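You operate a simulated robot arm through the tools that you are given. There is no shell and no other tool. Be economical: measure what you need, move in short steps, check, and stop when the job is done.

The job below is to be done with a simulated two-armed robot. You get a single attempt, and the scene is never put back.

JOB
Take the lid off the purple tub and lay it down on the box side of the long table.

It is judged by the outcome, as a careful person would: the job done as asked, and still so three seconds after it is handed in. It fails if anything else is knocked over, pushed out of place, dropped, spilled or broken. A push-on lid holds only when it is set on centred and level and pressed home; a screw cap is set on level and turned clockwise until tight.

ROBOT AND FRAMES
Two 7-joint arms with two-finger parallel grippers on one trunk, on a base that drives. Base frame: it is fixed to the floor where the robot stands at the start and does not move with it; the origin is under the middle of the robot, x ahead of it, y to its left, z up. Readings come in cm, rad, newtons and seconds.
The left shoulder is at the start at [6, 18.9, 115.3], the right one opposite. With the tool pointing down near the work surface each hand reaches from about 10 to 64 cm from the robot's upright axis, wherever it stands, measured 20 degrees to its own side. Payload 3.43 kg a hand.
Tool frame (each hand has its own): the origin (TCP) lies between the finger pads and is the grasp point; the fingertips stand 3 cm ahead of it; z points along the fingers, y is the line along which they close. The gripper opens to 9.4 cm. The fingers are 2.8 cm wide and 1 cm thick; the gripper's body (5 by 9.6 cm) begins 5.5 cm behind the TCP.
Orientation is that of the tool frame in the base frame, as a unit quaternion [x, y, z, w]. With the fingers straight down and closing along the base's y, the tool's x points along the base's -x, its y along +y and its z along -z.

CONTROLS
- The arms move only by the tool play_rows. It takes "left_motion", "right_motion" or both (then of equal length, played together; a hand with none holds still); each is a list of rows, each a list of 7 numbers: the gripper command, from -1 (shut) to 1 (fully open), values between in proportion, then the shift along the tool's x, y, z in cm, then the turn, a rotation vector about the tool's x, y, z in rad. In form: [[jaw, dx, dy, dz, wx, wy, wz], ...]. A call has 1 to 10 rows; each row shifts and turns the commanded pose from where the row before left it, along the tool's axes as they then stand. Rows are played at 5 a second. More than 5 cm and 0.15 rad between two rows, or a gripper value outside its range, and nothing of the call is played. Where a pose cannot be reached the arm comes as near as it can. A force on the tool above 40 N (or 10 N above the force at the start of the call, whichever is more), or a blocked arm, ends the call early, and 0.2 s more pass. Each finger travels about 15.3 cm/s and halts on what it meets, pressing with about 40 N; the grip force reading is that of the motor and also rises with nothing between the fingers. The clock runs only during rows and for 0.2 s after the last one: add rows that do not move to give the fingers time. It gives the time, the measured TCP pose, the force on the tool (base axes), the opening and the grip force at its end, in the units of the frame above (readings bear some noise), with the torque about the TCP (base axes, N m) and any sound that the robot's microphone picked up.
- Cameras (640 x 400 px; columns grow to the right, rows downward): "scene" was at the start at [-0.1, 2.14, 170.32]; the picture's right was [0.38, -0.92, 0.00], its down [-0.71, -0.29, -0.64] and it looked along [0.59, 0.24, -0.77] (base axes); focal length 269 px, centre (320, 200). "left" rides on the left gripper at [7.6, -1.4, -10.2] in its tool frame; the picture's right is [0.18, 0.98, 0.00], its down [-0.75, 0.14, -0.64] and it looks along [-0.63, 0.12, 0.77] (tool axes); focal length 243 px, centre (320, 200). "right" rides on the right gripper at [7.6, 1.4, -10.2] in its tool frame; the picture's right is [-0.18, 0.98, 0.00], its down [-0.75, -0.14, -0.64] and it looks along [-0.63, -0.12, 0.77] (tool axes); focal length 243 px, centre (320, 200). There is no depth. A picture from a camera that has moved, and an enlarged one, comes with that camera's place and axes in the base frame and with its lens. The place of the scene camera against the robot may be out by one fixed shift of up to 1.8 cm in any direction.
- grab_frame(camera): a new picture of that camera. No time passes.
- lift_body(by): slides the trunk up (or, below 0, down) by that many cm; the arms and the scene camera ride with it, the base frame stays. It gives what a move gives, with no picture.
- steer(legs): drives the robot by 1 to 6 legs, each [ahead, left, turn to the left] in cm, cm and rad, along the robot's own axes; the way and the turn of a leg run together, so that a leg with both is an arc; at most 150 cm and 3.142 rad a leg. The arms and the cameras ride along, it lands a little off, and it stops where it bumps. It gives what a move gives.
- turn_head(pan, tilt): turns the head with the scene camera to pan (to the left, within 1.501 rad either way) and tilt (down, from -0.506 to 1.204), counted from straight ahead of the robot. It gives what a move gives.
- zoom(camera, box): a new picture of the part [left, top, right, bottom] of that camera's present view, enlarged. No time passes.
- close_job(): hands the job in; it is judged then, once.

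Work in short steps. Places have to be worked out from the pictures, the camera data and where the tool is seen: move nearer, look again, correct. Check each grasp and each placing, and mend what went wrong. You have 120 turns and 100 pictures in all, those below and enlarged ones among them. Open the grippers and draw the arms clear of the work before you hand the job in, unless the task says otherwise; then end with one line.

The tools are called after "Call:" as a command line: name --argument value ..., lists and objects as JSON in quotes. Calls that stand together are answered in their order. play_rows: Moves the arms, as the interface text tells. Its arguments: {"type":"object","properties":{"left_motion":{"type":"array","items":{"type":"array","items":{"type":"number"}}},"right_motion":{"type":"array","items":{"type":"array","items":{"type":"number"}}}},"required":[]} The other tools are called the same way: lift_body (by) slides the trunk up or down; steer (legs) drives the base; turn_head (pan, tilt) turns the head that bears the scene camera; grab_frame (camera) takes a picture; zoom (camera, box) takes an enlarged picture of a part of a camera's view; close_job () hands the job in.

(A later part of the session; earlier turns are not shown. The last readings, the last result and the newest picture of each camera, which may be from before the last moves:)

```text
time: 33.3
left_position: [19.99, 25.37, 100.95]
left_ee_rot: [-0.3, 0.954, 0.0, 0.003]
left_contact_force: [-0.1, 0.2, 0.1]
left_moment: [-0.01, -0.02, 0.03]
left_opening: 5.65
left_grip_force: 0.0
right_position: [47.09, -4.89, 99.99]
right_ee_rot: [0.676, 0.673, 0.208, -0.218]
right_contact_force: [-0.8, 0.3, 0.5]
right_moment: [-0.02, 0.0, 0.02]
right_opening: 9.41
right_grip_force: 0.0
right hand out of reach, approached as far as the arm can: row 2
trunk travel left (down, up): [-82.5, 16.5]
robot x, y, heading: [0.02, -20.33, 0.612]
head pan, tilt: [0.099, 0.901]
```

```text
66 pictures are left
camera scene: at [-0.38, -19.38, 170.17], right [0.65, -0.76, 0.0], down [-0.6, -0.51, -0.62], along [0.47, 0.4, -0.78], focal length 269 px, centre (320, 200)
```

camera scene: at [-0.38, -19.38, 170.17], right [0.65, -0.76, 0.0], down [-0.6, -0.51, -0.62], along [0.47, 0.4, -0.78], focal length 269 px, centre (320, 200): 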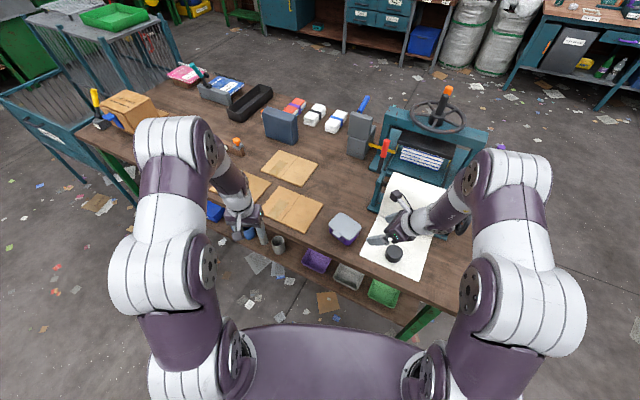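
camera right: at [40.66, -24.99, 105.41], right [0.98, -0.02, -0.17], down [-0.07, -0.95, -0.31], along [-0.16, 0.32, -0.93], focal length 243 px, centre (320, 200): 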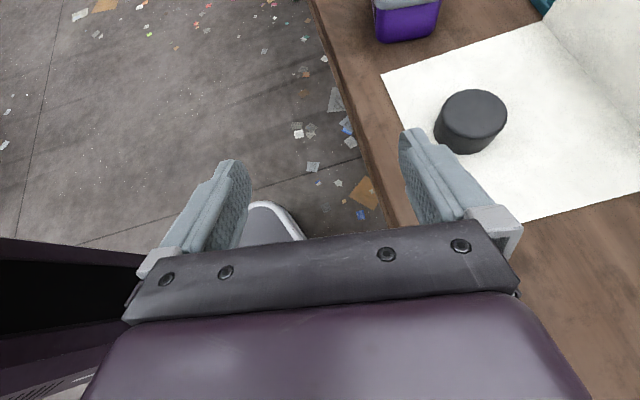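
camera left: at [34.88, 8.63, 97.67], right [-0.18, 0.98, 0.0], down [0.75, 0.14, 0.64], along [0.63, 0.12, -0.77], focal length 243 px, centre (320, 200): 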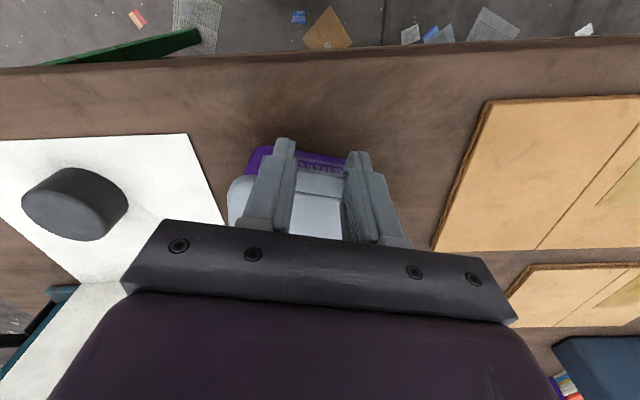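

Here it tilts fine (0.6 rad already). I continue the tilt.

Call:
play_rows --right_motion '[[1, 0, 0, 0, 0, 0.15, 0], [1, 0, 0, 0, 0, 0.15, 0], [1, 0, 0, 0, 0, 0.147, 0], [1, 0, 0, 0, 0, 0, 0]]'

Call:
grab_frame --camera "right"

```text
time: 34.3
left_position: [20.0, 25.33, 101.03]
left_ee_rot: [-0.299, 0.954, 0.001, 0.003]
left_contact_force: [-0.2, 0.6, -0.7]
left_moment: [-0.01, -0.01, 0.02]
left_opening: 5.66
left_grip_force: 0.1
right_position: [46.81, -4.73, 100.16]
right_ee_rot: [0.62, 0.618, 0.336, -0.347]
right_contact_force: [-0.1, 0.0, 0.0]
right_moment: [0.0, 0.02, -0.06]
right_opening: 9.37
right_grip_force: 0.0
trunk travel left (down, up): [-82.5, 16.5]
robot x, y, heading: [0.16, -20.18, 0.61]
head pan, tilt: [0.099, 0.901]
```

```text
65 pictures are left
camera right: at [48.44, -9.52, 111.91], right [0.98, -0.1, -0.17], down [-0.14, -0.94, -0.29], along [-0.13, 0.31, -0.94], focal length 243 px, centre (320, 200)
```

right: 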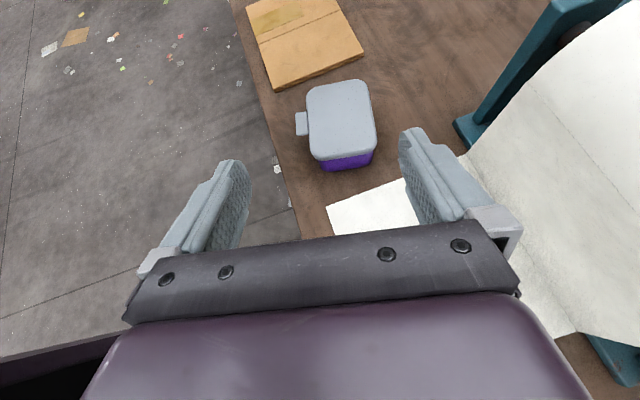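

The pose is reached. I measure the tub from this camera.

Call:
zoom --camera "right" --box '[270, 60, 430, 180]'

```text
3.33 times, centred on (350, 120) of right
camera zoom: at [48.44, -9.52, 111.91], right [0.98, -0.1, -0.17], down [-0.14, -0.94, -0.29], along [-0.13, 0.31, -0.94], focal length 809 px, centre (220, 467)
```

zoom: 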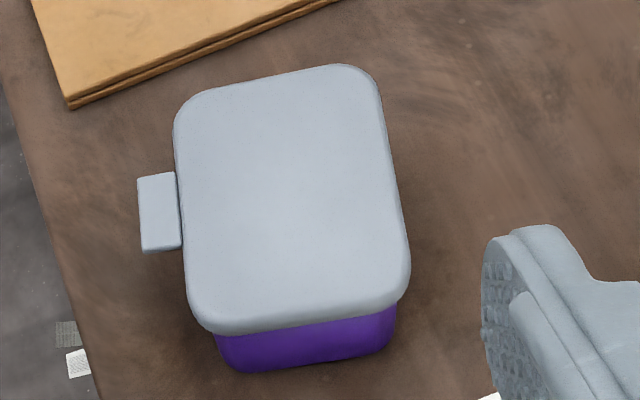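

Tub body measured x≈44.8–52.0 (centre 48.4), right side y≈5.0, lid side y≈4.6. I bring the right hand down beside the tub, slightly flatter.

Call:
play_rows --right_motion '[[1, 0, 0, 0, 0, 0.09, 0], [1, -2.75, 0.4, 2.3, 0, 0, 0], [1, -2.75, 0.4, 2.3, 0, 0, 0], [1, -2.75, 0.4, 2.3, 0, 0, 0], [1, -2.75, 0.4, 2.3, 0, 0, 0], [1, 0, 0, 0, 0, 0, 0]]'

Call:
grab_frame --camera "right"

Call:
grab_frame --camera "scene"

```text
time: 35.7
left_position: [19.94, 25.32, 101.05]
left_ee_rot: [-0.3, 0.954, 0.0, 0.003]
left_contact_force: [0.9, -0.8, -0.3]
left_moment: [0.01, 0.0, 0.0]
left_opening: 5.64
left_grip_force: 0.1
right_position: [48.29, -3.17, 86.0]
right_ee_rot: [0.621, 0.617, 0.337, -0.346]
right_contact_force: [0.4, -0.1, 0.1]
right_moment: [0.0, 0.01, 0.02]
right_opening: 9.39
right_grip_force: 0.0
right hand out of reach, approached as far as the arm can: row 1
trunk travel left (down, up): [-82.5, 16.5]
robot x, y, heading: [0.06, -20.21, 0.612]
head pan, tilt: [0.099, 0.901]
```

```text
63 pictures are left
camera right: at [49.86, -7.78, 97.78], right [0.98, -0.1, -0.17], down [-0.14, -0.95, -0.29], along [-0.13, 0.31, -0.94], focal length 243 px, centre (320, 200)
```

right: 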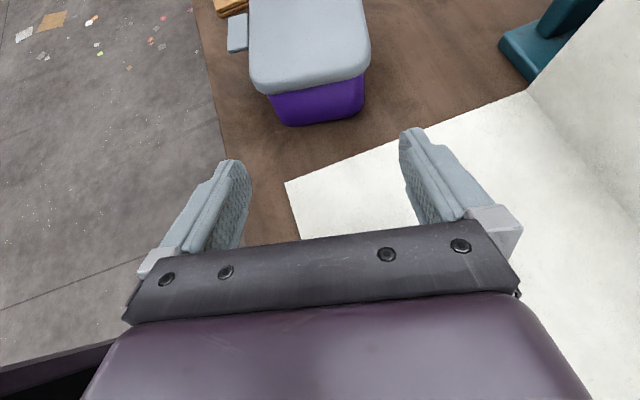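

```text
62 pictures are left
camera scene: at [-0.47, -19.49, 170.17], right [0.65, -0.76, 0.0], down [-0.59, -0.51, -0.62], along [0.47, 0.4, -0.78], focal length 269 px, centre (320, 200)
```

scene: 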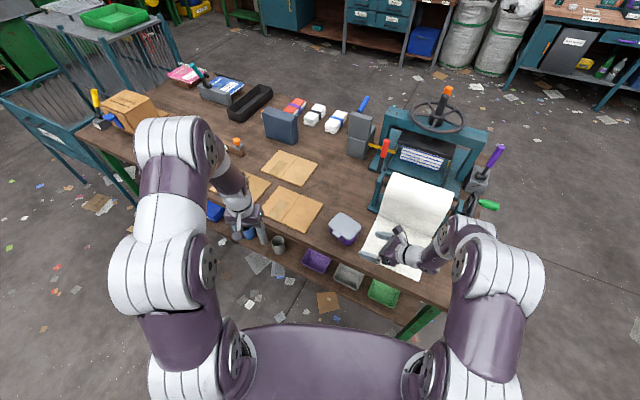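

The tilt is at its limit of 32°, which still works. I shift toward the tub, then lower to feel the table near z≈82.5.

Call:
play_rows --right_motion '[[1, 1.28, 0.1, 2.03, 0, 0, 0], [1, -1.27, 0, 0.8, 0, 0, 0], [1, -0.84, 0, 0.53, 0, 0, 0], [1, -0.25, 0, 0.16, 0, 0, 0], [1, 0, 0, 0, 0, 0, 0]]'

Call:
grab_frame --camera "right"

```text
time: 36.9
left_position: [19.92, 25.29, 100.99]
left_ee_rot: [-0.3, 0.954, -0.001, 0.003]
left_contact_force: [0.0, 0.6, -0.5]
left_moment: [-0.02, 0.03, 0.04]
left_opening: 5.64
left_grip_force: 0.0
right_position: [48.24, -0.64, 82.98]
right_ee_rot: [0.621, 0.617, 0.337, -0.347]
right_contact_force: [-1.3, 0.1, 0.4]
right_moment: [-0.06, -0.01, -0.12]
right_opening: 9.41
right_grip_force: 0.0
trunk travel left (down, up): [-82.5, 16.5]
robot x, y, heading: [0.01, -20.17, 0.615]
head pan, tilt: [0.099, 0.901]
```

```text
61 pictures are left
camera right: at [49.76, -5.34, 94.9], right [0.98, -0.1, -0.17], down [-0.14, -0.95, -0.29], along [-0.13, 0.31, -0.94], focal length 243 px, centre (320, 200)
```

right: 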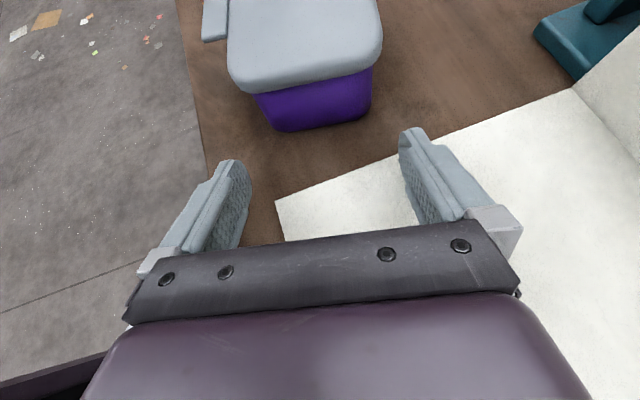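

Rim underside reads ≈84.7 and table ≈80.1, so z=83 is a good height. I slide in along +y around the body.

Call:
play_rows --right_motion '[[1, 0.87, 0.15, 1.38, 0, 0, 0], [1, 0.87, 0, 1.38, 0, 0, 0], [1, 0.8, 0, 1.3, 0, 0, 0], [1, 0, 0, 0, 0, 0, 0]]'

Call:
grab_frame --camera "right"

Call:
zoom --camera "scene" --box '[288, 190, 448, 290]'

```text
time: 37.9
left_position: [19.88, 25.4, 100.89]
left_ee_rot: [-0.3, 0.954, -0.001, 0.003]
left_contact_force: [0.2, -0.4, 0.5]
left_moment: [0.01, 0.03, 0.01]
left_opening: 5.64
left_grip_force: 0.1
right_position: [48.34, 4.33, 83.25]
right_ee_rot: [0.621, 0.617, 0.337, -0.347]
right_contact_force: [0.0, 0.0, 0.2]
right_moment: [0.05, -0.01, 0.02]
right_opening: 9.41
right_grip_force: 0.1
trunk travel left (down, up): [-82.5, 16.5]
robot x, y, heading: [0.35, -20.03, 0.61]
head pan, tilt: [0.099, 0.901]
```

```text
60 pictures are left
camera right: at [49.94, -0.47, 94.99], right [0.98, -0.1, -0.17], down [-0.14, -0.95, -0.29], along [-0.13, 0.31, -0.94], focal length 243 px, centre (320, 200)
```

right: 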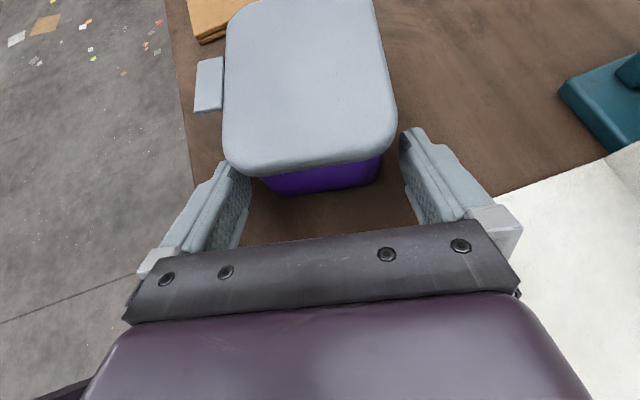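

```text
4.00 times, centred on (368, 240) of scene
camera zoom: at [-0.37, -19.47, 170.17], right [0.65, -0.76, 0.0], down [-0.6, -0.51, -0.62], along [0.47, 0.4, -0.78], focal length 1078 px, centre (128, 40)
```

zoom: 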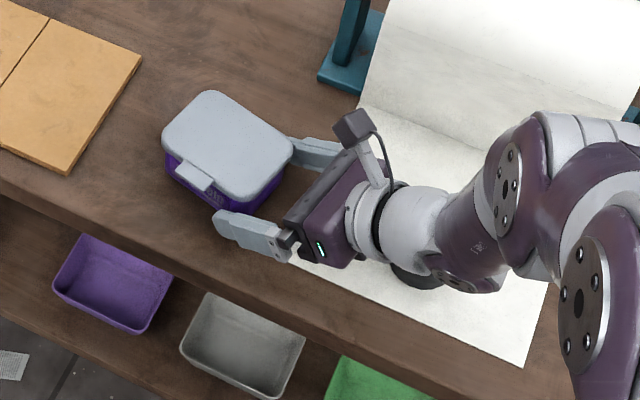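

The fingers straddle the body under the lid rim with no contact. I lower 0.25 cm and close gently.

Call:
play_rows --right_motion '[[1, -0.21, 0, 0.13, 0, 0, 0], [0.8, 0, 0, 0, 0, 0, 0], [0.7, 0, 0, 0, 0, 0, 0], [0.6, 0, 0, 0, 0, 0, 0], [0.5, 0, 0, 0, 0, 0, 0], [0.3, 0, 0, 0, 0, 0, 0], [-0.5, 0, 0, 0, 0, 0, 0], [-1, 0, 0, 0, 0, 0, 0]]'

Call:
grab_frame --camera "right"

Call:
zoom --camera "scene" --box '[288, 190, 448, 290]'

```text
time: 39.7
left_position: [20.03, 25.35, 100.97]
left_ee_rot: [-0.299, 0.954, -0.001, 0.002]
left_contact_force: [-0.4, 0.3, -0.1]
left_moment: [0.0, -0.03, 0.01]
left_opening: 5.64
left_grip_force: 0.0
right_position: [48.32, 4.21, 82.81]
right_ee_rot: [0.621, 0.617, 0.337, -0.347]
right_contact_force: [-0.8, 0.1, 0.3]
right_moment: [0.02, -0.04, 0.01]
right_opening: 7.68
right_grip_force: 39.9
trunk travel left (down, up): [-82.5, 16.5]
robot x, y, heading: [0.25, -20.08, 0.613]
head pan, tilt: [0.099, 0.901]
```

```text
58 pictures are left
camera right: at [49.97, -0.49, 94.69], right [0.98, -0.1, -0.17], down [-0.14, -0.95, -0.29], along [-0.13, 0.31, -0.94], focal length 243 px, centre (320, 200)
```

right: 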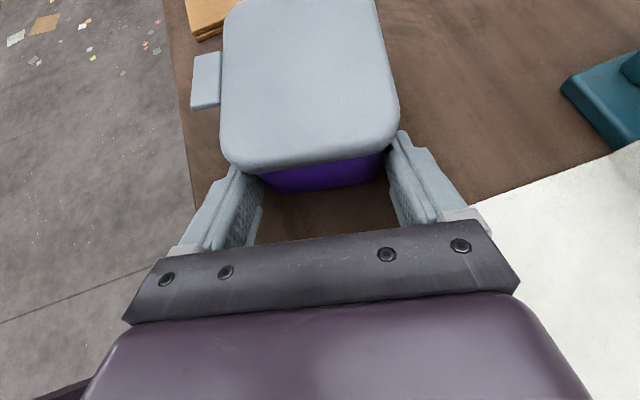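

```text
4.00 times, centred on (368, 240) of scene
camera zoom: at [-0.39, -19.46, 170.17], right [0.65, -0.76, 0.0], down [-0.6, -0.51, -0.62], along [0.47, 0.4, -0.78], focal length 1078 px, centre (128, 40)
```

zoom: 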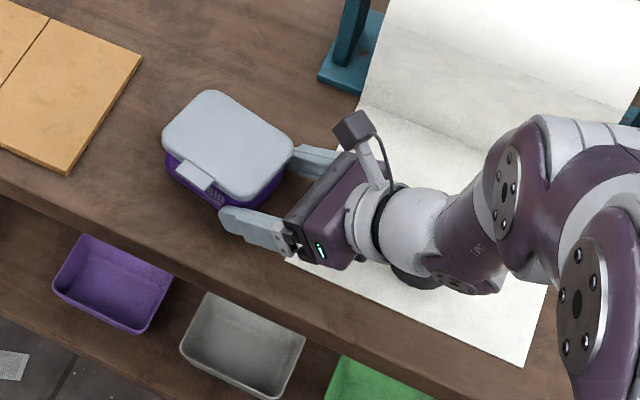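

Opening 7.7 cm, less than the lid's 8.1, so the body is held. Now I bring the left hand back: yaw it square and move above the tab.

Call:
play_rows --left_motion '[[0.2, 0, 0, 0, 0, 0, 0.15], [0.2, 0, 0, 0, 0, 0, 0.15], [0.2, 0, 0, 0, 0, 0, 0.15], [0.2, 0, 0, 0, 0, 0, 0.15], [0.2, 0, 0, 0, 0, 0, 0.01], [0.2, -3.6, -2.5, 0, 0, 0, 0], [0.2, -3.6, -2.5, 0, 0, 0, 0], [0.2, -3.6, -2.5, 0, 0, 0, 0], [0.2, -3.6, -2.5, 0, 0, 0, 0], [0.2, 0, 0, 0, 0, 0, 0]]'

Call:
grab_frame --camera "left"

```text
time: 41.9
left_position: [34.11, 15.43, 101.29]
left_ee_rot: [0.0, 1.0, 0.001, 0.003]
left_contact_force: [-0.5, 0.3, 0.6]
left_moment: [-0.01, -0.04, -0.01]
left_opening: 5.64
left_grip_force: 0.0
right_position: [48.35, 4.12, 82.82]
right_ee_rot: [0.622, 0.617, 0.336, -0.345]
right_contact_force: [-0.3, 0.7, 0.5]
right_moment: [0.02, -0.03, -0.03]
right_opening: 7.71
right_grip_force: 39.6
trunk travel left (down, up): [-82.5, 16.5]
robot x, y, heading: [-0.17, -20.16, 0.608]
head pan, tilt: [0.099, 0.901]
```

```text
56 pictures are left
camera left: at [26.56, 14.05, 111.49], right [-0.18, 0.98, 0.0], down [0.75, 0.14, 0.65], along [0.64, 0.12, -0.76], focal length 243 px, centre (320, 200)
```

left: 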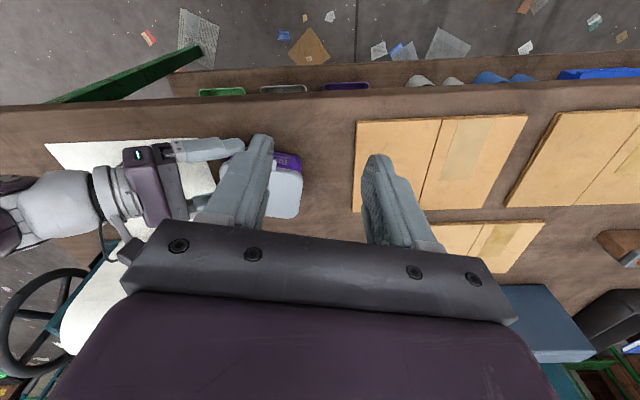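

Call:
play_rows --left_motion '[[0.2, -2.8, -1.8, 2, 0, 0, 0], [0.2, -2.8, -1.8, 2, 0, 0, 0], [0.2, -2.7, -1.75, 2, 0, 0, 0], [0.2, 0, 0, 2, 0, 0, 0], [0.2, 0, 0, 2, 0, 0, 0], [0.2, 0, 0, 0, 0, 0, 0]]'

Call:
zoom --camera "left" --box '[224, 100, 416, 220]'

Call:
grab_frame --camera "right"

```text
time: 43.3
left_position: [42.64, 9.94, 91.1]
left_ee_rot: [0.001, 1.0, 0.0, 0.002]
left_contact_force: [-0.4, -0.3, 1.2]
left_moment: [-0.02, -0.01, 0.04]
left_opening: 5.63
left_grip_force: 0.1
right_position: [48.41, 4.19, 82.83]
right_ee_rot: [0.621, 0.617, 0.337, -0.346]
right_contact_force: [0.3, 0.2, 0.1]
right_moment: [0.0, -0.02, -0.01]
right_opening: 7.7
right_grip_force: 40.0
trunk travel left (down, up): [-82.5, 16.5]
robot x, y, heading: [0.23, -19.89, 0.605]
head pan, tilt: [0.099, 0.901]
```

```text
3.33 times, centred on (320, 160) of left
camera zoom: at [35.06, 8.58, 101.28], right [-0.18, 0.98, 0.0], down [0.75, 0.14, 0.65], along [0.64, 0.12, -0.76], focal length 809 px, centre (320, 333)
```

zoom: 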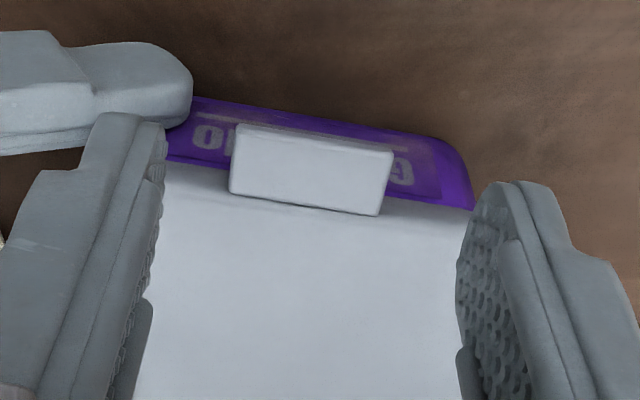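

```text
54 pictures are left
camera right: at [49.97, -0.5, 94.68], right [0.98, -0.1, -0.17], down [-0.14, -0.95, -0.29], along [-0.13, 0.31, -0.94], focal length 243 px, centre (320, 200)
```

right: 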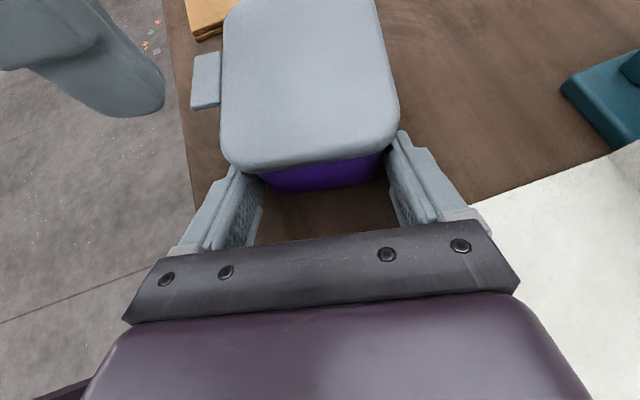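

The tub hasn't moved. I narrow the left gripper to ~4.2 cm to clear the right fingertip and descend onto the tab.

Call:
play_rows --left_motion '[[-0.1, 0, 0.13, 0, 0, 0, 0], [-0.1, 0, 0, 1, 0, 0, 0], [-0.1, 0, 0, 1.2, 0, 0, 0], [-0.1, 0, 0, 1, 0, 0, 0], [-0.1, 0, 0, 1, 0, 0, 0], [-0.1, 0, 0, 0, 0, 0, 0]]'

Call:
zoom --camera "left" --box '[224, 100, 416, 220]'

```text
time: 44.7
left_position: [42.72, 10.15, 86.81]
left_ee_rot: [0.001, 1.0, 0.0, 0.003]
left_contact_force: [-0.3, 0.0, -0.3]
left_moment: [-0.02, 0.0, 0.02]
left_opening: 4.23
left_grip_force: 0.1
right_position: [48.37, 4.15, 82.88]
right_ee_rot: [0.621, 0.617, 0.337, -0.347]
right_contact_force: [0.9, -0.3, 0.8]
right_moment: [-0.02, -0.04, -0.01]
right_opening: 7.67
right_grip_force: 40.1
trunk travel left (down, up): [-82.5, 16.5]
robot x, y, heading: [-0.24, -19.94, 0.611]
head pan, tilt: [0.099, 0.901]
```

```text
3.33 times, centred on (320, 160) of left
camera zoom: at [35.05, 8.72, 96.96], right [-0.18, 0.98, 0.0], down [0.75, 0.14, 0.65], along [0.63, 0.12, -0.76], focal length 809 px, centre (320, 333)
```

zoom: 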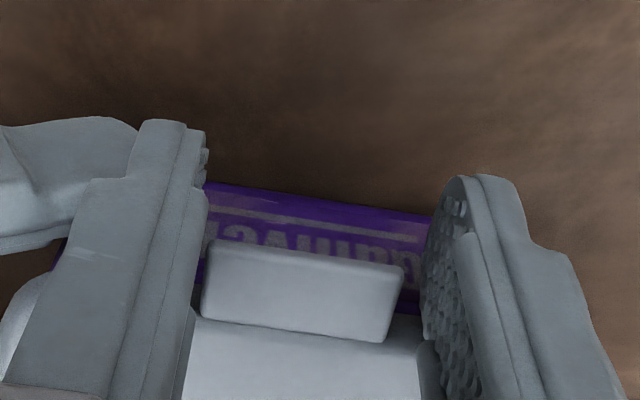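

The tab sits slightly to one side; I shift 0.15 cm and close on it.

Call:
play_rows --left_motion '[[-0.1, 0.1, -0.13, 0, 0, 0, 0], [-0.2, 0, 0, 0, 0, 0, 0], [-0.3, 0, 0, 0, 0, 0, 0], [-0.5, 0, 0, 0, 0, 0, 0], [-1, 0, 0, 0, 0, 0, 0], [-1, 0, 0, 0, 0, 0, 0]]'

```text
time: 46.1
left_position: [42.59, 10.03, 86.9]
left_ee_rot: [0.001, 1.0, 0.001, 0.002]
left_contact_force: [1.0, 0.0, -0.6]
left_moment: [0.01, -0.03, 0.01]
left_opening: 3.03
left_grip_force: 39.4
right_position: [48.42, 4.23, 82.78]
right_ee_rot: [0.621, 0.617, 0.336, -0.347]
right_contact_force: [1.4, 0.5, -0.1]
right_moment: [-0.01, -0.04, 0.01]
right_opening: 7.7
right_grip_force: 40.1
trunk travel left (down, up): [-82.5, 16.5]
robot x, y, heading: [-0.05, -19.94, 0.61]
head pan, tilt: [0.099, 0.901]
heard: snap
```

A snap was heard while gripping. I lift the tab slowly, holding the right hand still, and watch the forces.

Call:
play_rows --left_motion '[[-1, 0, 0, -0.2, 0, 0, 0], [-1, 0, 0, -0.2, 0, 0, 0], [-1, 0, 0, -0.2, 0, 0, 0], [-1, 0, 0, -0.2, 0, 0, 0], [-1, 0, 0, -0.2, 0, 0, 0], [-1, 0, 0, 0, 0, 0, 0]]'

Call:
grab_frame --camera "right"

Call:
zoom --camera "left" --box '[192, 80, 448, 240]'

```text
time: 47.5
left_position: [42.65, 9.92, 87.97]
left_ee_rot: [0.001, 1.0, 0.001, 0.004]
left_contact_force: [-0.1, -0.3, 0.3]
left_moment: [0.03, -0.02, -0.02]
left_opening: 2.99
left_grip_force: 39.6
right_position: [48.35, 4.28, 82.84]
right_ee_rot: [0.621, 0.617, 0.336, -0.346]
right_contact_force: [-0.1, -0.5, 0.1]
right_moment: [0.01, -0.08, 0.03]
right_opening: 7.69
right_grip_force: 39.7
trunk travel left (down, up): [-82.5, 16.5]
robot x, y, heading: [-0.06, -20.27, 0.608]
head pan, tilt: [0.099, 0.901]
```

```text
52 pictures are left
camera right: at [49.97, -0.49, 94.68], right [0.98, -0.1, -0.17], down [-0.14, -0.95, -0.29], along [-0.13, 0.31, -0.94], focal length 243 px, centre (320, 200)
```

right: 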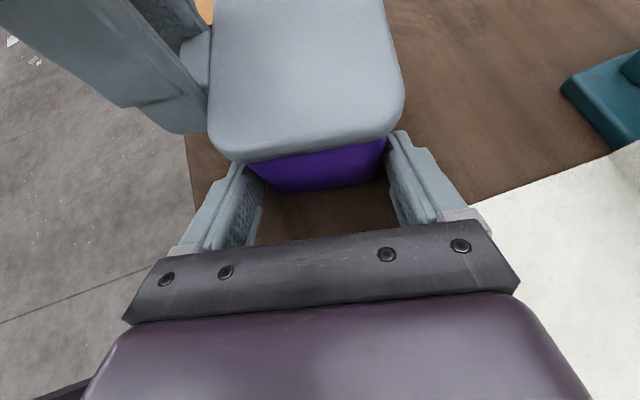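

```text
2.50 times, centred on (320, 160) of left
camera zoom: at [34.99, 8.58, 98.07], right [-0.18, 0.98, 0.0], down [0.75, 0.14, 0.65], along [0.63, 0.12, -0.76], focal length 606 px, centre (320, 300)
```

zoom: 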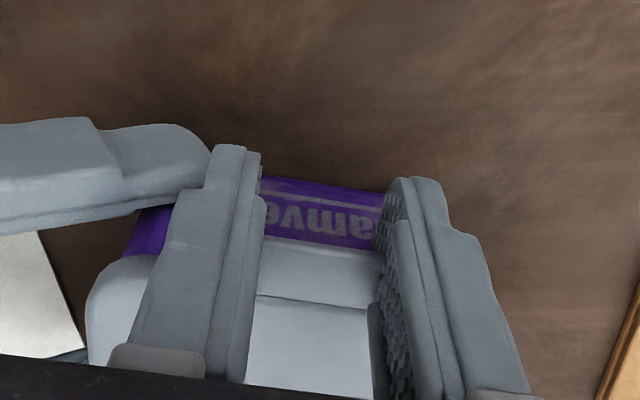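

The lid has separated: it rises while the body stays in the right hand. I lift it well clear.

Call:
play_rows --left_motion '[[-1, 0, 0, -0.5, 0, 0, 0], [-1, 0, 0, -1, 0, 0, 0], [-1, 0, 0, -1.5, 0, 0, 0], [-1, 0, 0, -2, 0, 0, 0], [-1, 0, 0, -2, 0, 0, 0], [-1, 0, 0, -2, 0, 0, 0], [-1, 0, 0, -2, 0, 0, 0], [-1, 0, 0, 0, 0, 0, 0]]'

Call:
grab_frame --camera "right"

Call:
grab_frame --camera "scene"

```text
time: 49.3
left_position: [42.53, 9.89, 98.82]
left_ee_rot: [0.0, 1.0, 0.001, 0.003]
left_contact_force: [-0.3, -0.2, 0.3]
left_moment: [-0.03, 0.01, 0.03]
left_opening: 3.05
left_grip_force: 39.6
right_position: [48.46, 4.15, 82.86]
right_ee_rot: [0.621, 0.616, 0.337, -0.347]
right_contact_force: [0.4, 0.4, 1.5]
right_moment: [0.01, -0.05, 0.05]
right_opening: 7.65
right_grip_force: 40.3
trunk travel left (down, up): [-82.5, 16.5]
robot x, y, heading: [-0.45, -20.35, 0.614]
head pan, tilt: [0.099, 0.901]
```

```text
50 pictures are left
camera right: at [49.97, -0.49, 94.68], right [0.98, -0.1, -0.17], down [-0.14, -0.95, -0.29], along [-0.13, 0.31, -0.94], focal length 243 px, centre (320, 200)
```

right: 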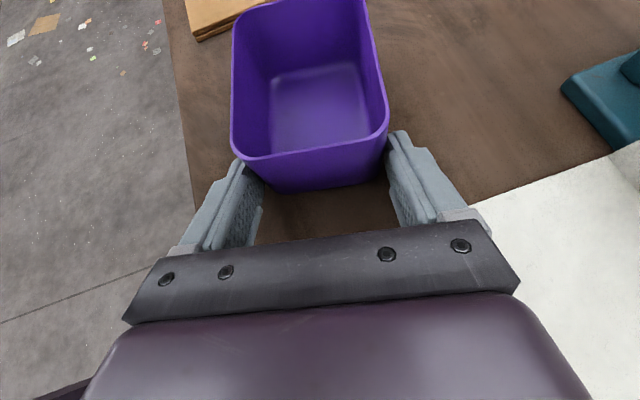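

```text
49 pictures are left
camera scene: at [-0.37, -19.47, 170.17], right [0.65, -0.76, 0.0], down [-0.6, -0.51, -0.62], along [0.47, 0.4, -0.78], focal length 269 px, centre (320, 200)
```

scene: 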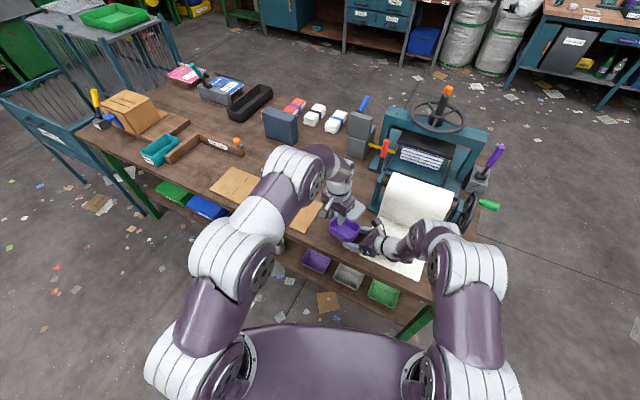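

The tub is open, empty and in place. The right hand releases, backs straight out and rises.

Call:
play_rows --right_motion '[[0.7, 0, 0, 0, 0, 0, 0], [0.9, 0, 0, 0, 0, 0, 0], [1, 0, 0, 0, 0, 0, 0], [1, -0.7, 0, -1.38, 0, 0, 0], [1, -0.8, 0, -1.38, 0, 0, 0], [1, -0.8, 0, -1.38, 0, 0, 0], [1, 1.7, 0, -1.1, 0, 0, 0], [1, 3, 0, -2, 0, 0, 0], [1, 3, 0, -2, 0, 0, 0], [1, 3, 0, -2, 0, 0, 0]]'

Call:
grab_frame --camera "right"

```text
time: 51.5
left_position: [42.41, 9.92, 98.84]
left_ee_rot: [0.0, 1.0, 0.001, 0.002]
left_contact_force: [-0.6, -0.4, -0.4]
left_moment: [0.01, -0.04, -0.01]
left_opening: 3.02
left_grip_force: 40.0
right_position: [48.56, -0.68, 96.1]
right_ee_rot: [0.621, 0.617, 0.337, -0.347]
right_contact_force: [-0.2, 0.2, -0.7]
right_moment: [0.0, 0.01, -0.02]
right_opening: 9.4
right_grip_force: 0.0
trunk travel left (down, up): [-82.5, 16.5]
robot x, y, heading: [0.02, -19.96, 0.604]
head pan, tilt: [0.099, 0.901]
```

```text
48 pictures are left
camera right: at [50.13, -5.36, 107.88], right [0.98, -0.1, -0.17], down [-0.14, -0.95, -0.29], along [-0.13, 0.31, -0.94], focal length 243 px, centre (320, 200)
```

right: 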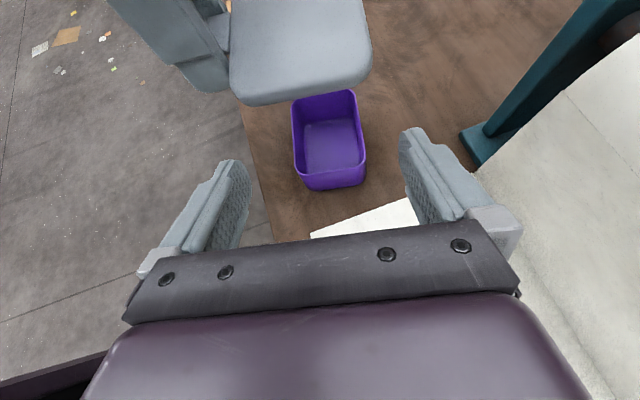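

The lid is held level and the tub stands open where it was. I raise the lid and straighten the right hand before driving.

Call:
play_rows --left_motion '[[-1, 0, 0, -1.5, 0, 0, 0], [-1, 0, 0, -1.5, 0, 0, 0], [-1, 0, 0, -1.5, 0, 0, 0], [-1, 0, 0, -1.5, 0, 0, 0], [-1, 0, 0, -1.5, 0, 0, 0], [-1, 0, 0, -1.5, 0, 0, 0], [-1, 0, 0, 0, 0, 0, 0], [-1, 0, 0, 0, 0, 0, 0]]' --right_motion '[[1, 3, -1, -2, 0, 0, 0], [1, 0, -1, -1, 0, -0.15, 0], [1, 0, -1, -1, 0, -0.15, 0], [1, -1, -1, -1, 0, -0.15, 0], [1, -1, -1, -1, 0, -0.15, 0], [1, -1, -1, 0, 0, -0.15, 0], [1, -1, -1, 0, 0, -0.15, 0], [1, -1, -1, 0, 0, -0.12, 0]]'

Call:
grab_frame --camera "scene"

```text
time: 53.3
left_position: [42.48, 9.94, 108.06]
left_ee_rot: [0.001, 1.0, 0.0, 0.003]
left_contact_force: [-1.2, -0.2, -0.3]
left_moment: [-0.02, 0.02, 0.03]
left_opening: 3.04
left_grip_force: 40.0
right_position: [40.68, -8.13, 100.32]
right_ee_rot: [0.707, 0.707, -0.009, -0.001]
right_contact_force: [0.4, -0.1, -0.5]
right_moment: [-0.03, -0.01, 0.01]
right_opening: 9.43
right_grip_force: 0.1
trunk travel left (down, up): [-82.5, 16.5]
robot x, y, heading: [-0.32, -20.23, 0.611]
head pan, tilt: [0.099, 0.901]
```

```text
47 pictures are left
camera scene: at [-0.46, -19.44, 170.17], right [0.65, -0.76, 0.0], down [-0.59, -0.51, -0.62], along [0.47, 0.4, -0.78], focal length 269 px, centre (320, 200)
```

scene: 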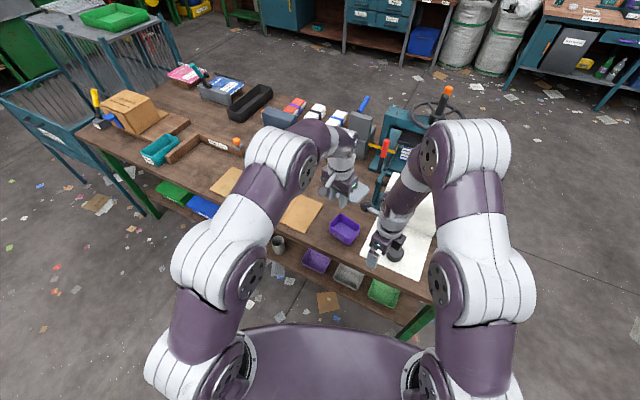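

Edge of the table runs at about 0.24 rad. I drive 108 cm parallel to it toward the box side, then turn to face it squarely.

Call:
play_rows --right_motion '[[1, -1, -1.5, -3, 0, 0, 0], [1, -1, -1.5, -3, 0, 0, 0], [1, 0, 0, 0, 0, 0, 0]]'

Call:
steer --legs '[[39.6, 100.5, 0], [0, 0, -0.37]]'

Call:
turn_head --pan 0.3 --tilt 0.8

Call:
grab_frame --camera "scene"

Call:
grab_frame --camera "left"

```text
time: 54.1
left_position: [42.5, 10.14, 107.92]
left_ee_rot: [0.001, 1.0, 0.001, 0.002]
left_contact_force: [1.2, 0.2, 0.3]
left_moment: [0.0, 0.04, 0.0]
left_opening: 3.05
left_grip_force: 39.8
right_position: [37.9, -10.13, 106.42]
right_ee_rot: [0.707, 0.707, -0.01, -0.002]
right_contact_force: [0.4, 0.8, -0.1]
right_moment: [-0.04, 0.03, 0.02]
right_opening: 9.41
right_grip_force: 0.0
trunk travel left (down, up): [-82.5, 16.5]
robot x, y, heading: [-0.14, -19.92, 0.611]
head pan, tilt: [0.099, 0.901]
```

```text
time: 60.8
left_position: [23.94, 98.31, 107.94]
left_ee_rot: [0.177, 0.984, -0.001, 0.002]
left_contact_force: [-0.3, -0.1, 0.0]
left_moment: [0.0, -0.02, -0.03]
left_opening: 3.03
left_grip_force: 40.3
right_position: [12.56, 81.11, 106.41]
right_ee_rot: [0.821, 0.571, -0.009, -0.004]
right_contact_force: [0.0, -0.6, 0.1]
right_moment: [0.01, -0.01, 0.03]
right_opening: 9.38
right_grip_force: 0.2
trunk travel left (down, up): [-82.5, 16.5]
robot x, y, heading: [-26.24, 85.05, 0.254]
head pan, tilt: [0.099, 0.901]
```

```text
time: 61.5
left_position: [23.95, 98.44, 107.97]
left_ee_rot: [0.178, 0.984, 0.0, 0.003]
left_contact_force: [0.6, 0.3, -0.3]
left_moment: [0.04, 0.03, 0.0]
left_opening: 3.0
left_grip_force: 40.0
right_position: [12.58, 81.06, 106.36]
right_ee_rot: [0.821, 0.571, -0.009, -0.004]
right_contact_force: [-0.6, -0.2, -0.2]
right_moment: [0.01, 0.01, 0.0]
right_opening: 9.39
right_grip_force: 0.1
trunk travel left (down, up): [-82.5, 16.5]
robot x, y, heading: [-26.8, 85.05, 0.25]
head pan, tilt: [0.3, 0.799]
```

```text
46 pictures are left
camera scene: at [-26.52, 86.91, 170.96], right [0.52, -0.85, 0.0], down [-0.61, -0.38, -0.7], along [0.59, 0.37, -0.72], focal length 269 px, centre (320, 200)
```

scene: 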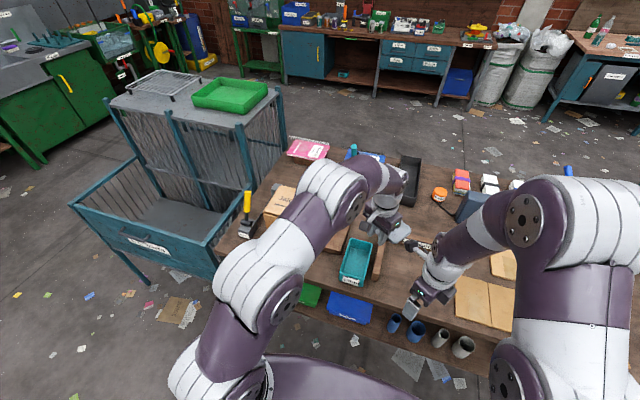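

```text
45 pictures are left
camera left: at [16.34, 99.77, 118.18], right [0.17, 0.99, 0.0], down [0.75, -0.13, 0.65], along [0.64, -0.11, -0.76], focal length 243 px, centre (320, 200)
```

left: 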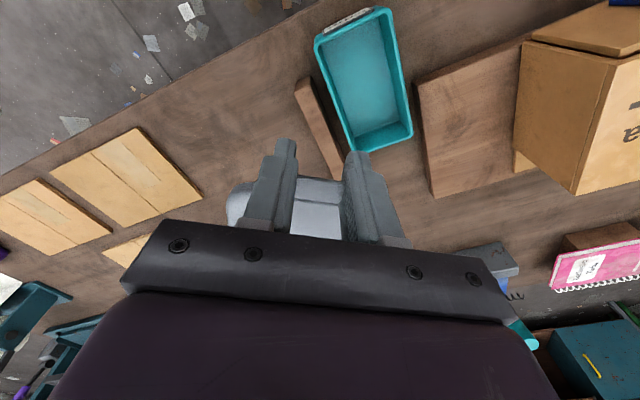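

The lid is still held level. To pick a free spot I look with the right-hand camera and enlarge the left camera's view.

Call:
grab_frame --camera "right"

Call:
zoom --camera "left" --box '[240, 0, 640, 250]'

```text
44 pictures are left
camera right: at [16.68, 87.73, 116.44], right [0.86, -0.51, -0.01], down [-0.38, -0.65, 0.65], along [-0.34, -0.55, -0.76], focal length 243 px, centre (320, 200)
```

right: 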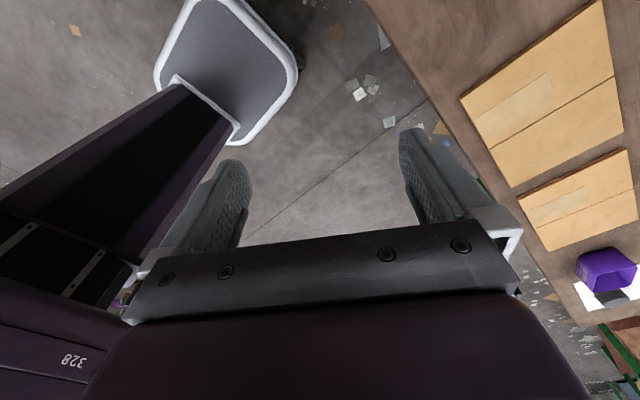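

```text
1.60 times, centred on (440, 125) of left
camera zoom: at [16.34, 99.77, 118.18], right [0.17, 0.99, 0.0], down [0.75, -0.13, 0.65], along [0.64, -0.11, -0.76], focal length 388 px, centre (128, 320)
```

zoom: 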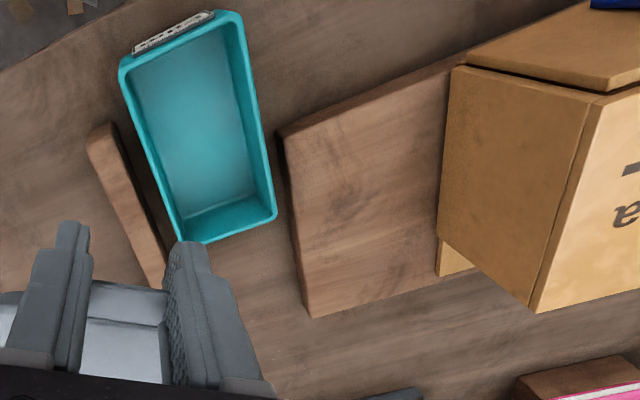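

The free strip behind the "Flat card" rail, right of the box's board, is centred near [53.8, 109]. It is ~15 cm beyond reach, so I drive a bit right and closer to the table, with the base still having room.

Call:
steer --legs '[[0, -15, 0], [11, 0, 0]]'

Call:
grab_frame --camera "right"

Call:
turn_head --pan 0.0 --tilt 1.15

Call:
grab_frame --camera "scene"

```text
time: 63.7
left_position: [38.34, 86.41, 108.06]
left_ee_rot: [0.177, 0.984, 0.001, 0.003]
left_contact_force: [0.1, -0.4, 0.2]
left_moment: [0.01, -0.02, -0.02]
left_opening: 3.03
left_grip_force: 39.6
right_position: [27.0, 69.1, 106.45]
right_ee_rot: [0.82, 0.572, -0.009, -0.003]
right_contact_force: [-0.1, 0.2, -0.2]
right_moment: [0.03, -0.04, 0.01]
right_opening: 9.39
right_grip_force: 0.0
trunk travel left (down, up): [-82.5, 16.5]
robot x, y, heading: [-12.37, 72.85, 0.253]
head pan, tilt: [0.3, 0.799]
```

```text
42 pictures are left
camera right: at [31.03, 75.67, 116.46], right [0.86, -0.51, -0.01], down [-0.38, -0.66, 0.65], along [-0.34, -0.55, -0.76], focal length 243 px, centre (320, 200)
```

right: 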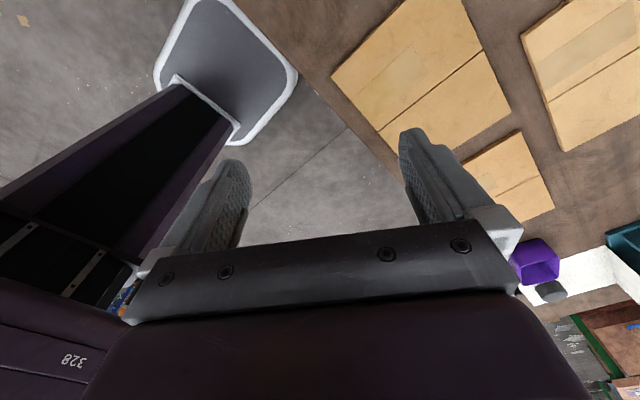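

```text
time: 64.5
left_position: [38.34, 86.39, 108.13]
left_ee_rot: [0.177, 0.984, 0.001, 0.004]
left_contact_force: [0.2, 0.4, -0.2]
left_moment: [0.04, -0.03, 0.0]
left_opening: 3.02
left_grip_force: 40.3
right_position: [26.91, 69.08, 106.48]
right_ee_rot: [0.82, 0.572, -0.01, -0.003]
right_contact_force: [0.3, 0.6, 0.3]
right_moment: [-0.04, -0.03, -0.02]
right_opening: 9.4
right_grip_force: 0.0
trunk travel left (down, up): [-82.5, 16.5]
robot x, y, heading: [-11.69, 72.54, 0.251]
head pan, tilt: [0.0, 1.15]
```

```text
41 pictures are left
camera scene: at [-13.22, 72.19, 168.48], right [0.25, -0.97, 0.0], down [-0.88, -0.23, -0.41], along [0.4, 0.1, -0.91], focal length 269 px, centre (320, 200)
```

scene: 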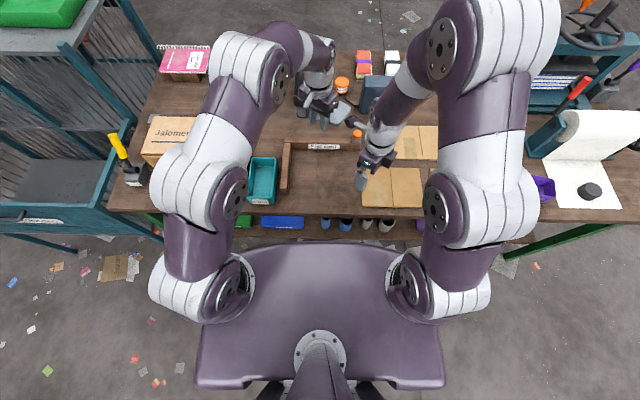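

The edge is still ~33 cm ahead of the robot's axis and the base reaches ~24. I go 5.5 cm closer, then turn the lid square to the table.

Call:
steer --legs '[[5.5, 0, 0]]'

Call:
play_rows --left_motion '[[-1, 0, 0, 0, 0, 0, -0.15], [-1, 0, 0, 0, 0, 0, -0.15], [-1, 0, 0, 0, 0, 0, -0.15], [-1, 0, 0, 0, 0, 0, -0.15], [-1, 0, 0, 0, 0, 0, 0]]'

Call:
grab_frame --camera "left"

```text
time: 65.5
left_position: [43.5, 87.76, 108.23]
left_ee_rot: [0.178, 0.984, 0.001, 0.004]
left_contact_force: [-0.3, 0.0, -0.4]
left_moment: [0.04, -0.01, 0.03]
left_opening: 3.0
left_grip_force: 40.1
right_position: [32.13, 70.54, 106.52]
right_ee_rot: [0.82, 0.572, -0.007, -0.003]
right_contact_force: [-0.2, 0.3, 0.7]
right_moment: [0.02, -0.05, 0.03]
right_opening: 9.4
right_grip_force: 0.1
trunk travel left (down, up): [-82.5, 16.5]
robot x, y, heading: [-6.67, 74.74, 0.253]
head pan, tilt: [0.0, 1.15]
```

```text
time: 66.7
left_position: [43.7, 87.85, 108.06]
left_ee_rot: [-0.122, 0.993, 0.0, 0.003]
left_contact_force: [0.2, 0.4, 0.2]
left_moment: [0.02, -0.01, -0.03]
left_opening: 3.02
left_grip_force: 39.5
right_position: [32.26, 70.55, 106.38]
right_ee_rot: [0.821, 0.571, -0.009, -0.002]
right_contact_force: [0.4, 0.6, 0.3]
right_moment: [0.04, 0.02, 0.0]
right_opening: 9.37
right_grip_force: 0.0
trunk travel left (down, up): [-82.5, 16.5]
robot x, y, heading: [-7.06, 74.16, 0.254]
head pan, tilt: [0.0, 1.15]
```

```text
40 pictures are left
camera left: at [36.69, 84.62, 118.19], right [-0.42, 0.91, 0.0], down [0.69, 0.32, 0.65], along [0.59, 0.27, -0.76], focal length 243 px, centre (320, 200)
```

left: 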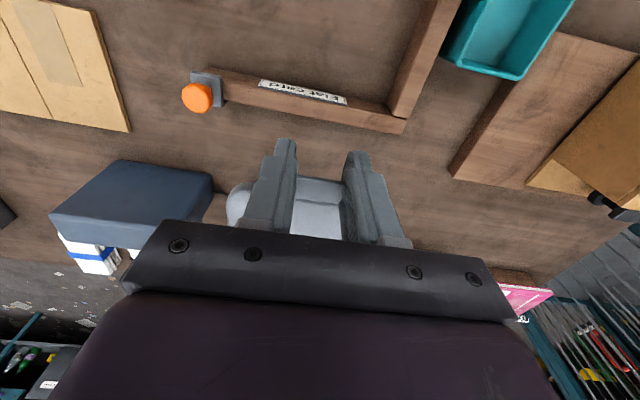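

Landmarks agree: rail corner ≈[45.1, 102.6], board corner ≈[49.5, 117]. I move the lid over the spot, TCP toward [48.2, 107.5], still high.

Call:
play_rows --left_motion '[[-1, -1.8, 3.6, 0, 0, 0, 0], [-1, -1.8, 3.6, 0, 0, 0, 0], [-1, -1.8, 3.6, 0, 0, 0, 0], [-1, -1.8, 3.6, 0, 0, 0, 0], [-1, -1.8, 3.6, 0, 0, 0, 0], [-1, 0, 0, 0, 0, 0, 0], [-1, 0, 0, 0, 0, 0, 0]]'

Call:
grab_frame --camera "left"

Call:
turn_head --pan 0.25 --tilt 0.9

Call:
grab_frame --camera "scene"

```text
time: 68.3
left_position: [45.74, 106.86, 106.88]
left_ee_rot: [-0.12, 0.993, 0.0, 0.003]
left_contact_force: [0.1, -0.1, -0.2]
left_moment: [0.01, 0.01, -0.03]
left_opening: 3.02
left_grip_force: 39.6
left hand out of reach, approached as far as the arm can: row 4, 5
right_position: [32.31, 70.33, 106.42]
right_ee_rot: [0.82, 0.572, -0.009, -0.003]
right_contact_force: [-0.6, 0.3, -1.4]
right_moment: [0.05, 0.0, -0.05]
right_opening: 9.4
right_grip_force: 0.2
trunk travel left (down, up): [-82.5, 16.5]
robot x, y, heading: [-6.52, 74.23, 0.258]
head pan, tilt: [0.0, 1.15]
```

```text
39 pictures are left
camera left: at [38.54, 103.63, 117.05], right [-0.41, 0.91, 0.0], down [0.69, 0.32, 0.65], along [0.59, 0.27, -0.76], focal length 243 px, centre (320, 200)
```

left: 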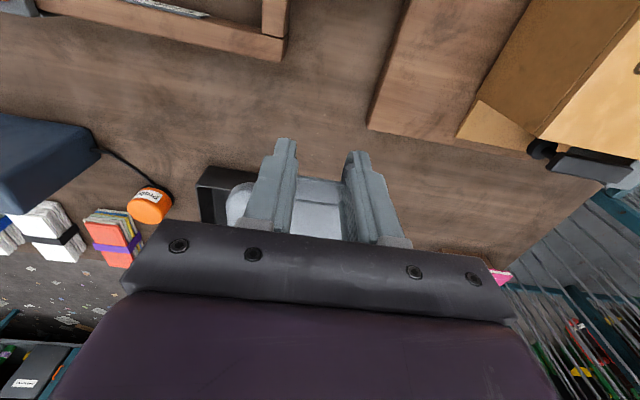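

```text
time: 69.0
left_position: [45.63, 106.86, 106.8]
left_ee_rot: [-0.121, 0.993, -0.001, 0.002]
left_contact_force: [-0.1, -0.1, -0.1]
left_moment: [-0.02, 0.02, -0.04]
left_opening: 3.02
left_grip_force: 40.3
right_position: [32.34, 70.47, 106.4]
right_ee_rot: [0.821, 0.571, -0.008, -0.003]
right_contact_force: [0.1, 1.0, 0.8]
right_moment: [-0.01, -0.01, 0.01]
right_opening: 9.41
right_grip_force: 0.0
trunk travel left (down, up): [-82.5, 16.5]
robot x, y, heading: [-6.83, 74.41, 0.256]
head pan, tilt: [0.25, 0.901]
```

```text
38 pictures are left
camera scene: at [-7.03, 75.68, 170.16], right [0.48, -0.88, 0.0], down [-0.69, -0.38, -0.62], along [0.54, 0.3, -0.78], focal length 269 px, centre (320, 200)
```

scene: 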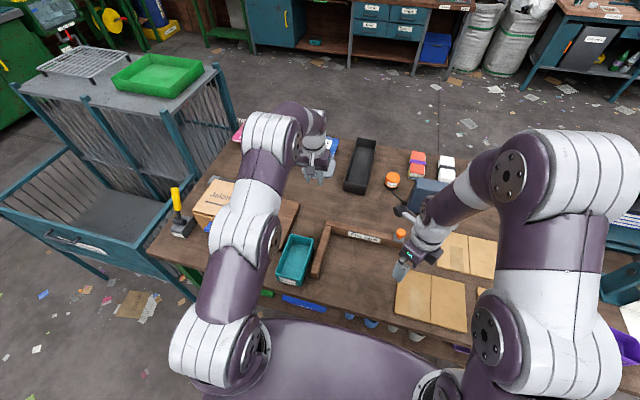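

The arm ended at [45.7, 106.9], 2.5 cm short, but that still clears rail, board and black tray. I descend most of the way there.

Call:
play_rows --left_motion '[[-1, 0, 0, 3, 0, 0, 0], [-1, 0, 0, 3, 0, 0, 0], [-1, 0, 0, 3, 0, 0, 0], [-1, 0, 0, 3, 0, 0, 0], [-1, -1, 0, 3, 0, 0, 0], [-1, -0.7, 0, 0, 0, 0, 0], [-1, 0, 0, 0, 0, 0, 0]]'

Call:
grab_frame --camera "left"

Call:
zoom --camera "scene" --box '[240, 110, 440, 290]'

```text
time: 70.6
left_position: [47.51, 107.35, 91.81]
left_ee_rot: [-0.121, 0.993, -0.001, 0.002]
left_contact_force: [-0.7, -0.6, -0.1]
left_moment: [0.04, -0.01, 0.0]
left_opening: 2.99
left_grip_force: 40.1
right_position: [32.25, 70.46, 106.44]
right_ee_rot: [0.821, 0.571, -0.008, -0.003]
right_contact_force: [0.2, 1.0, 0.8]
right_moment: [0.01, -0.01, 0.02]
right_opening: 9.4
right_grip_force: 0.0
trunk travel left (down, up): [-82.5, 16.5]
robot x, y, heading: [-6.62, 73.83, 0.255]
head pan, tilt: [0.25, 0.901]
```

```text
37 pictures are left
camera left: at [40.37, 104.18, 101.95], right [-0.41, 0.91, 0.0], down [0.69, 0.32, 0.65], along [0.59, 0.27, -0.76], focal length 243 px, centre (320, 200)
```

left: 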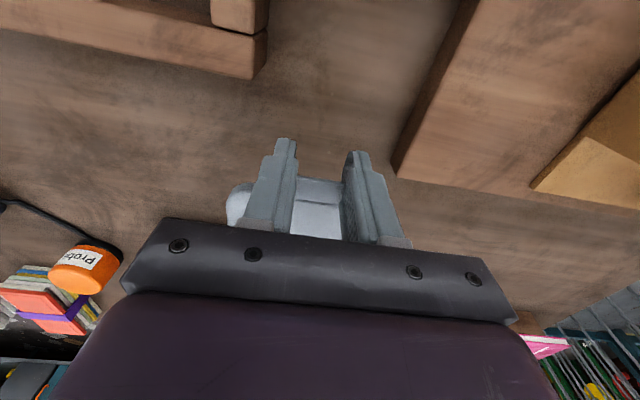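

```text
2.22 times, centred on (340, 200) of scene
camera zoom: at [-7.05, 75.68, 170.17], right [0.48, -0.88, 0.0], down [-0.69, -0.38, -0.62], along [0.54, 0.3, -0.78], focal length 599 px, centre (276, 200)
```

zoom: 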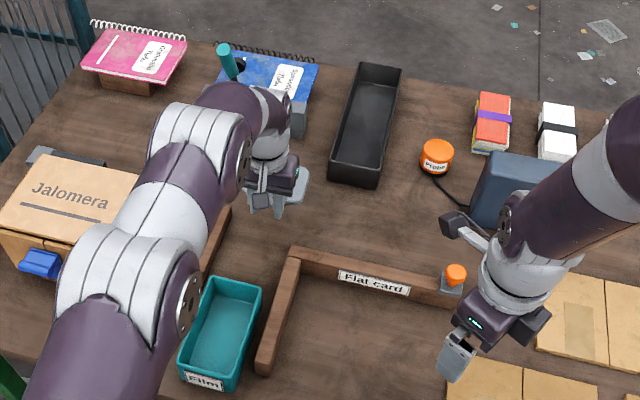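

Clearances to the board (~3 cm) and rail are fine. I descend to just above the table and then in small steps until contact.

Call:
play_rows --left_motion '[[-1, 0, 0, 2, 0, 0, 0], [-1, 0, 0, 2, 0, 0, 0], [-1, 0, 0, 2, 0, 0, 0], [-1, 0, 0, 1.5, 0, 0, 0], [-1, 0, 0, 0.4, 0, 0, 0], [-1, 0, 0, 0.3, 0, 0, 0], [-1, 0, 0, 0, 0, 0, 0]]'

Call:
grab_frame --camera "left"

```text
time: 72.2
left_position: [47.54, 107.35, 83.72]
left_ee_rot: [-0.121, 0.993, -0.001, 0.003]
left_contact_force: [0.4, -0.7, 0.1]
left_moment: [0.01, 0.01, 0.01]
left_opening: 3.03
left_grip_force: 40.1
right_position: [32.3, 70.35, 106.41]
right_ee_rot: [0.821, 0.571, -0.009, -0.005]
right_contact_force: [0.0, 0.2, -0.2]
right_moment: [0.03, -0.01, -0.02]
right_opening: 9.42
right_grip_force: 0.0
trunk travel left (down, up): [-82.5, 16.5]
robot x, y, heading: [-6.78, 74.48, 0.255]
head pan, tilt: [0.25, 0.901]
```

```text
35 pictures are left
camera left: at [40.43, 104.16, 93.82], right [-0.41, 0.91, 0.0], down [0.69, 0.32, 0.65], along [0.59, 0.27, -0.76], focal length 243 px, centre (320, 200)
```

left: 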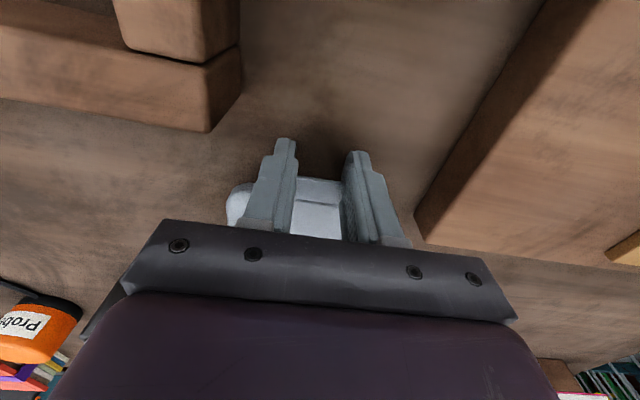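

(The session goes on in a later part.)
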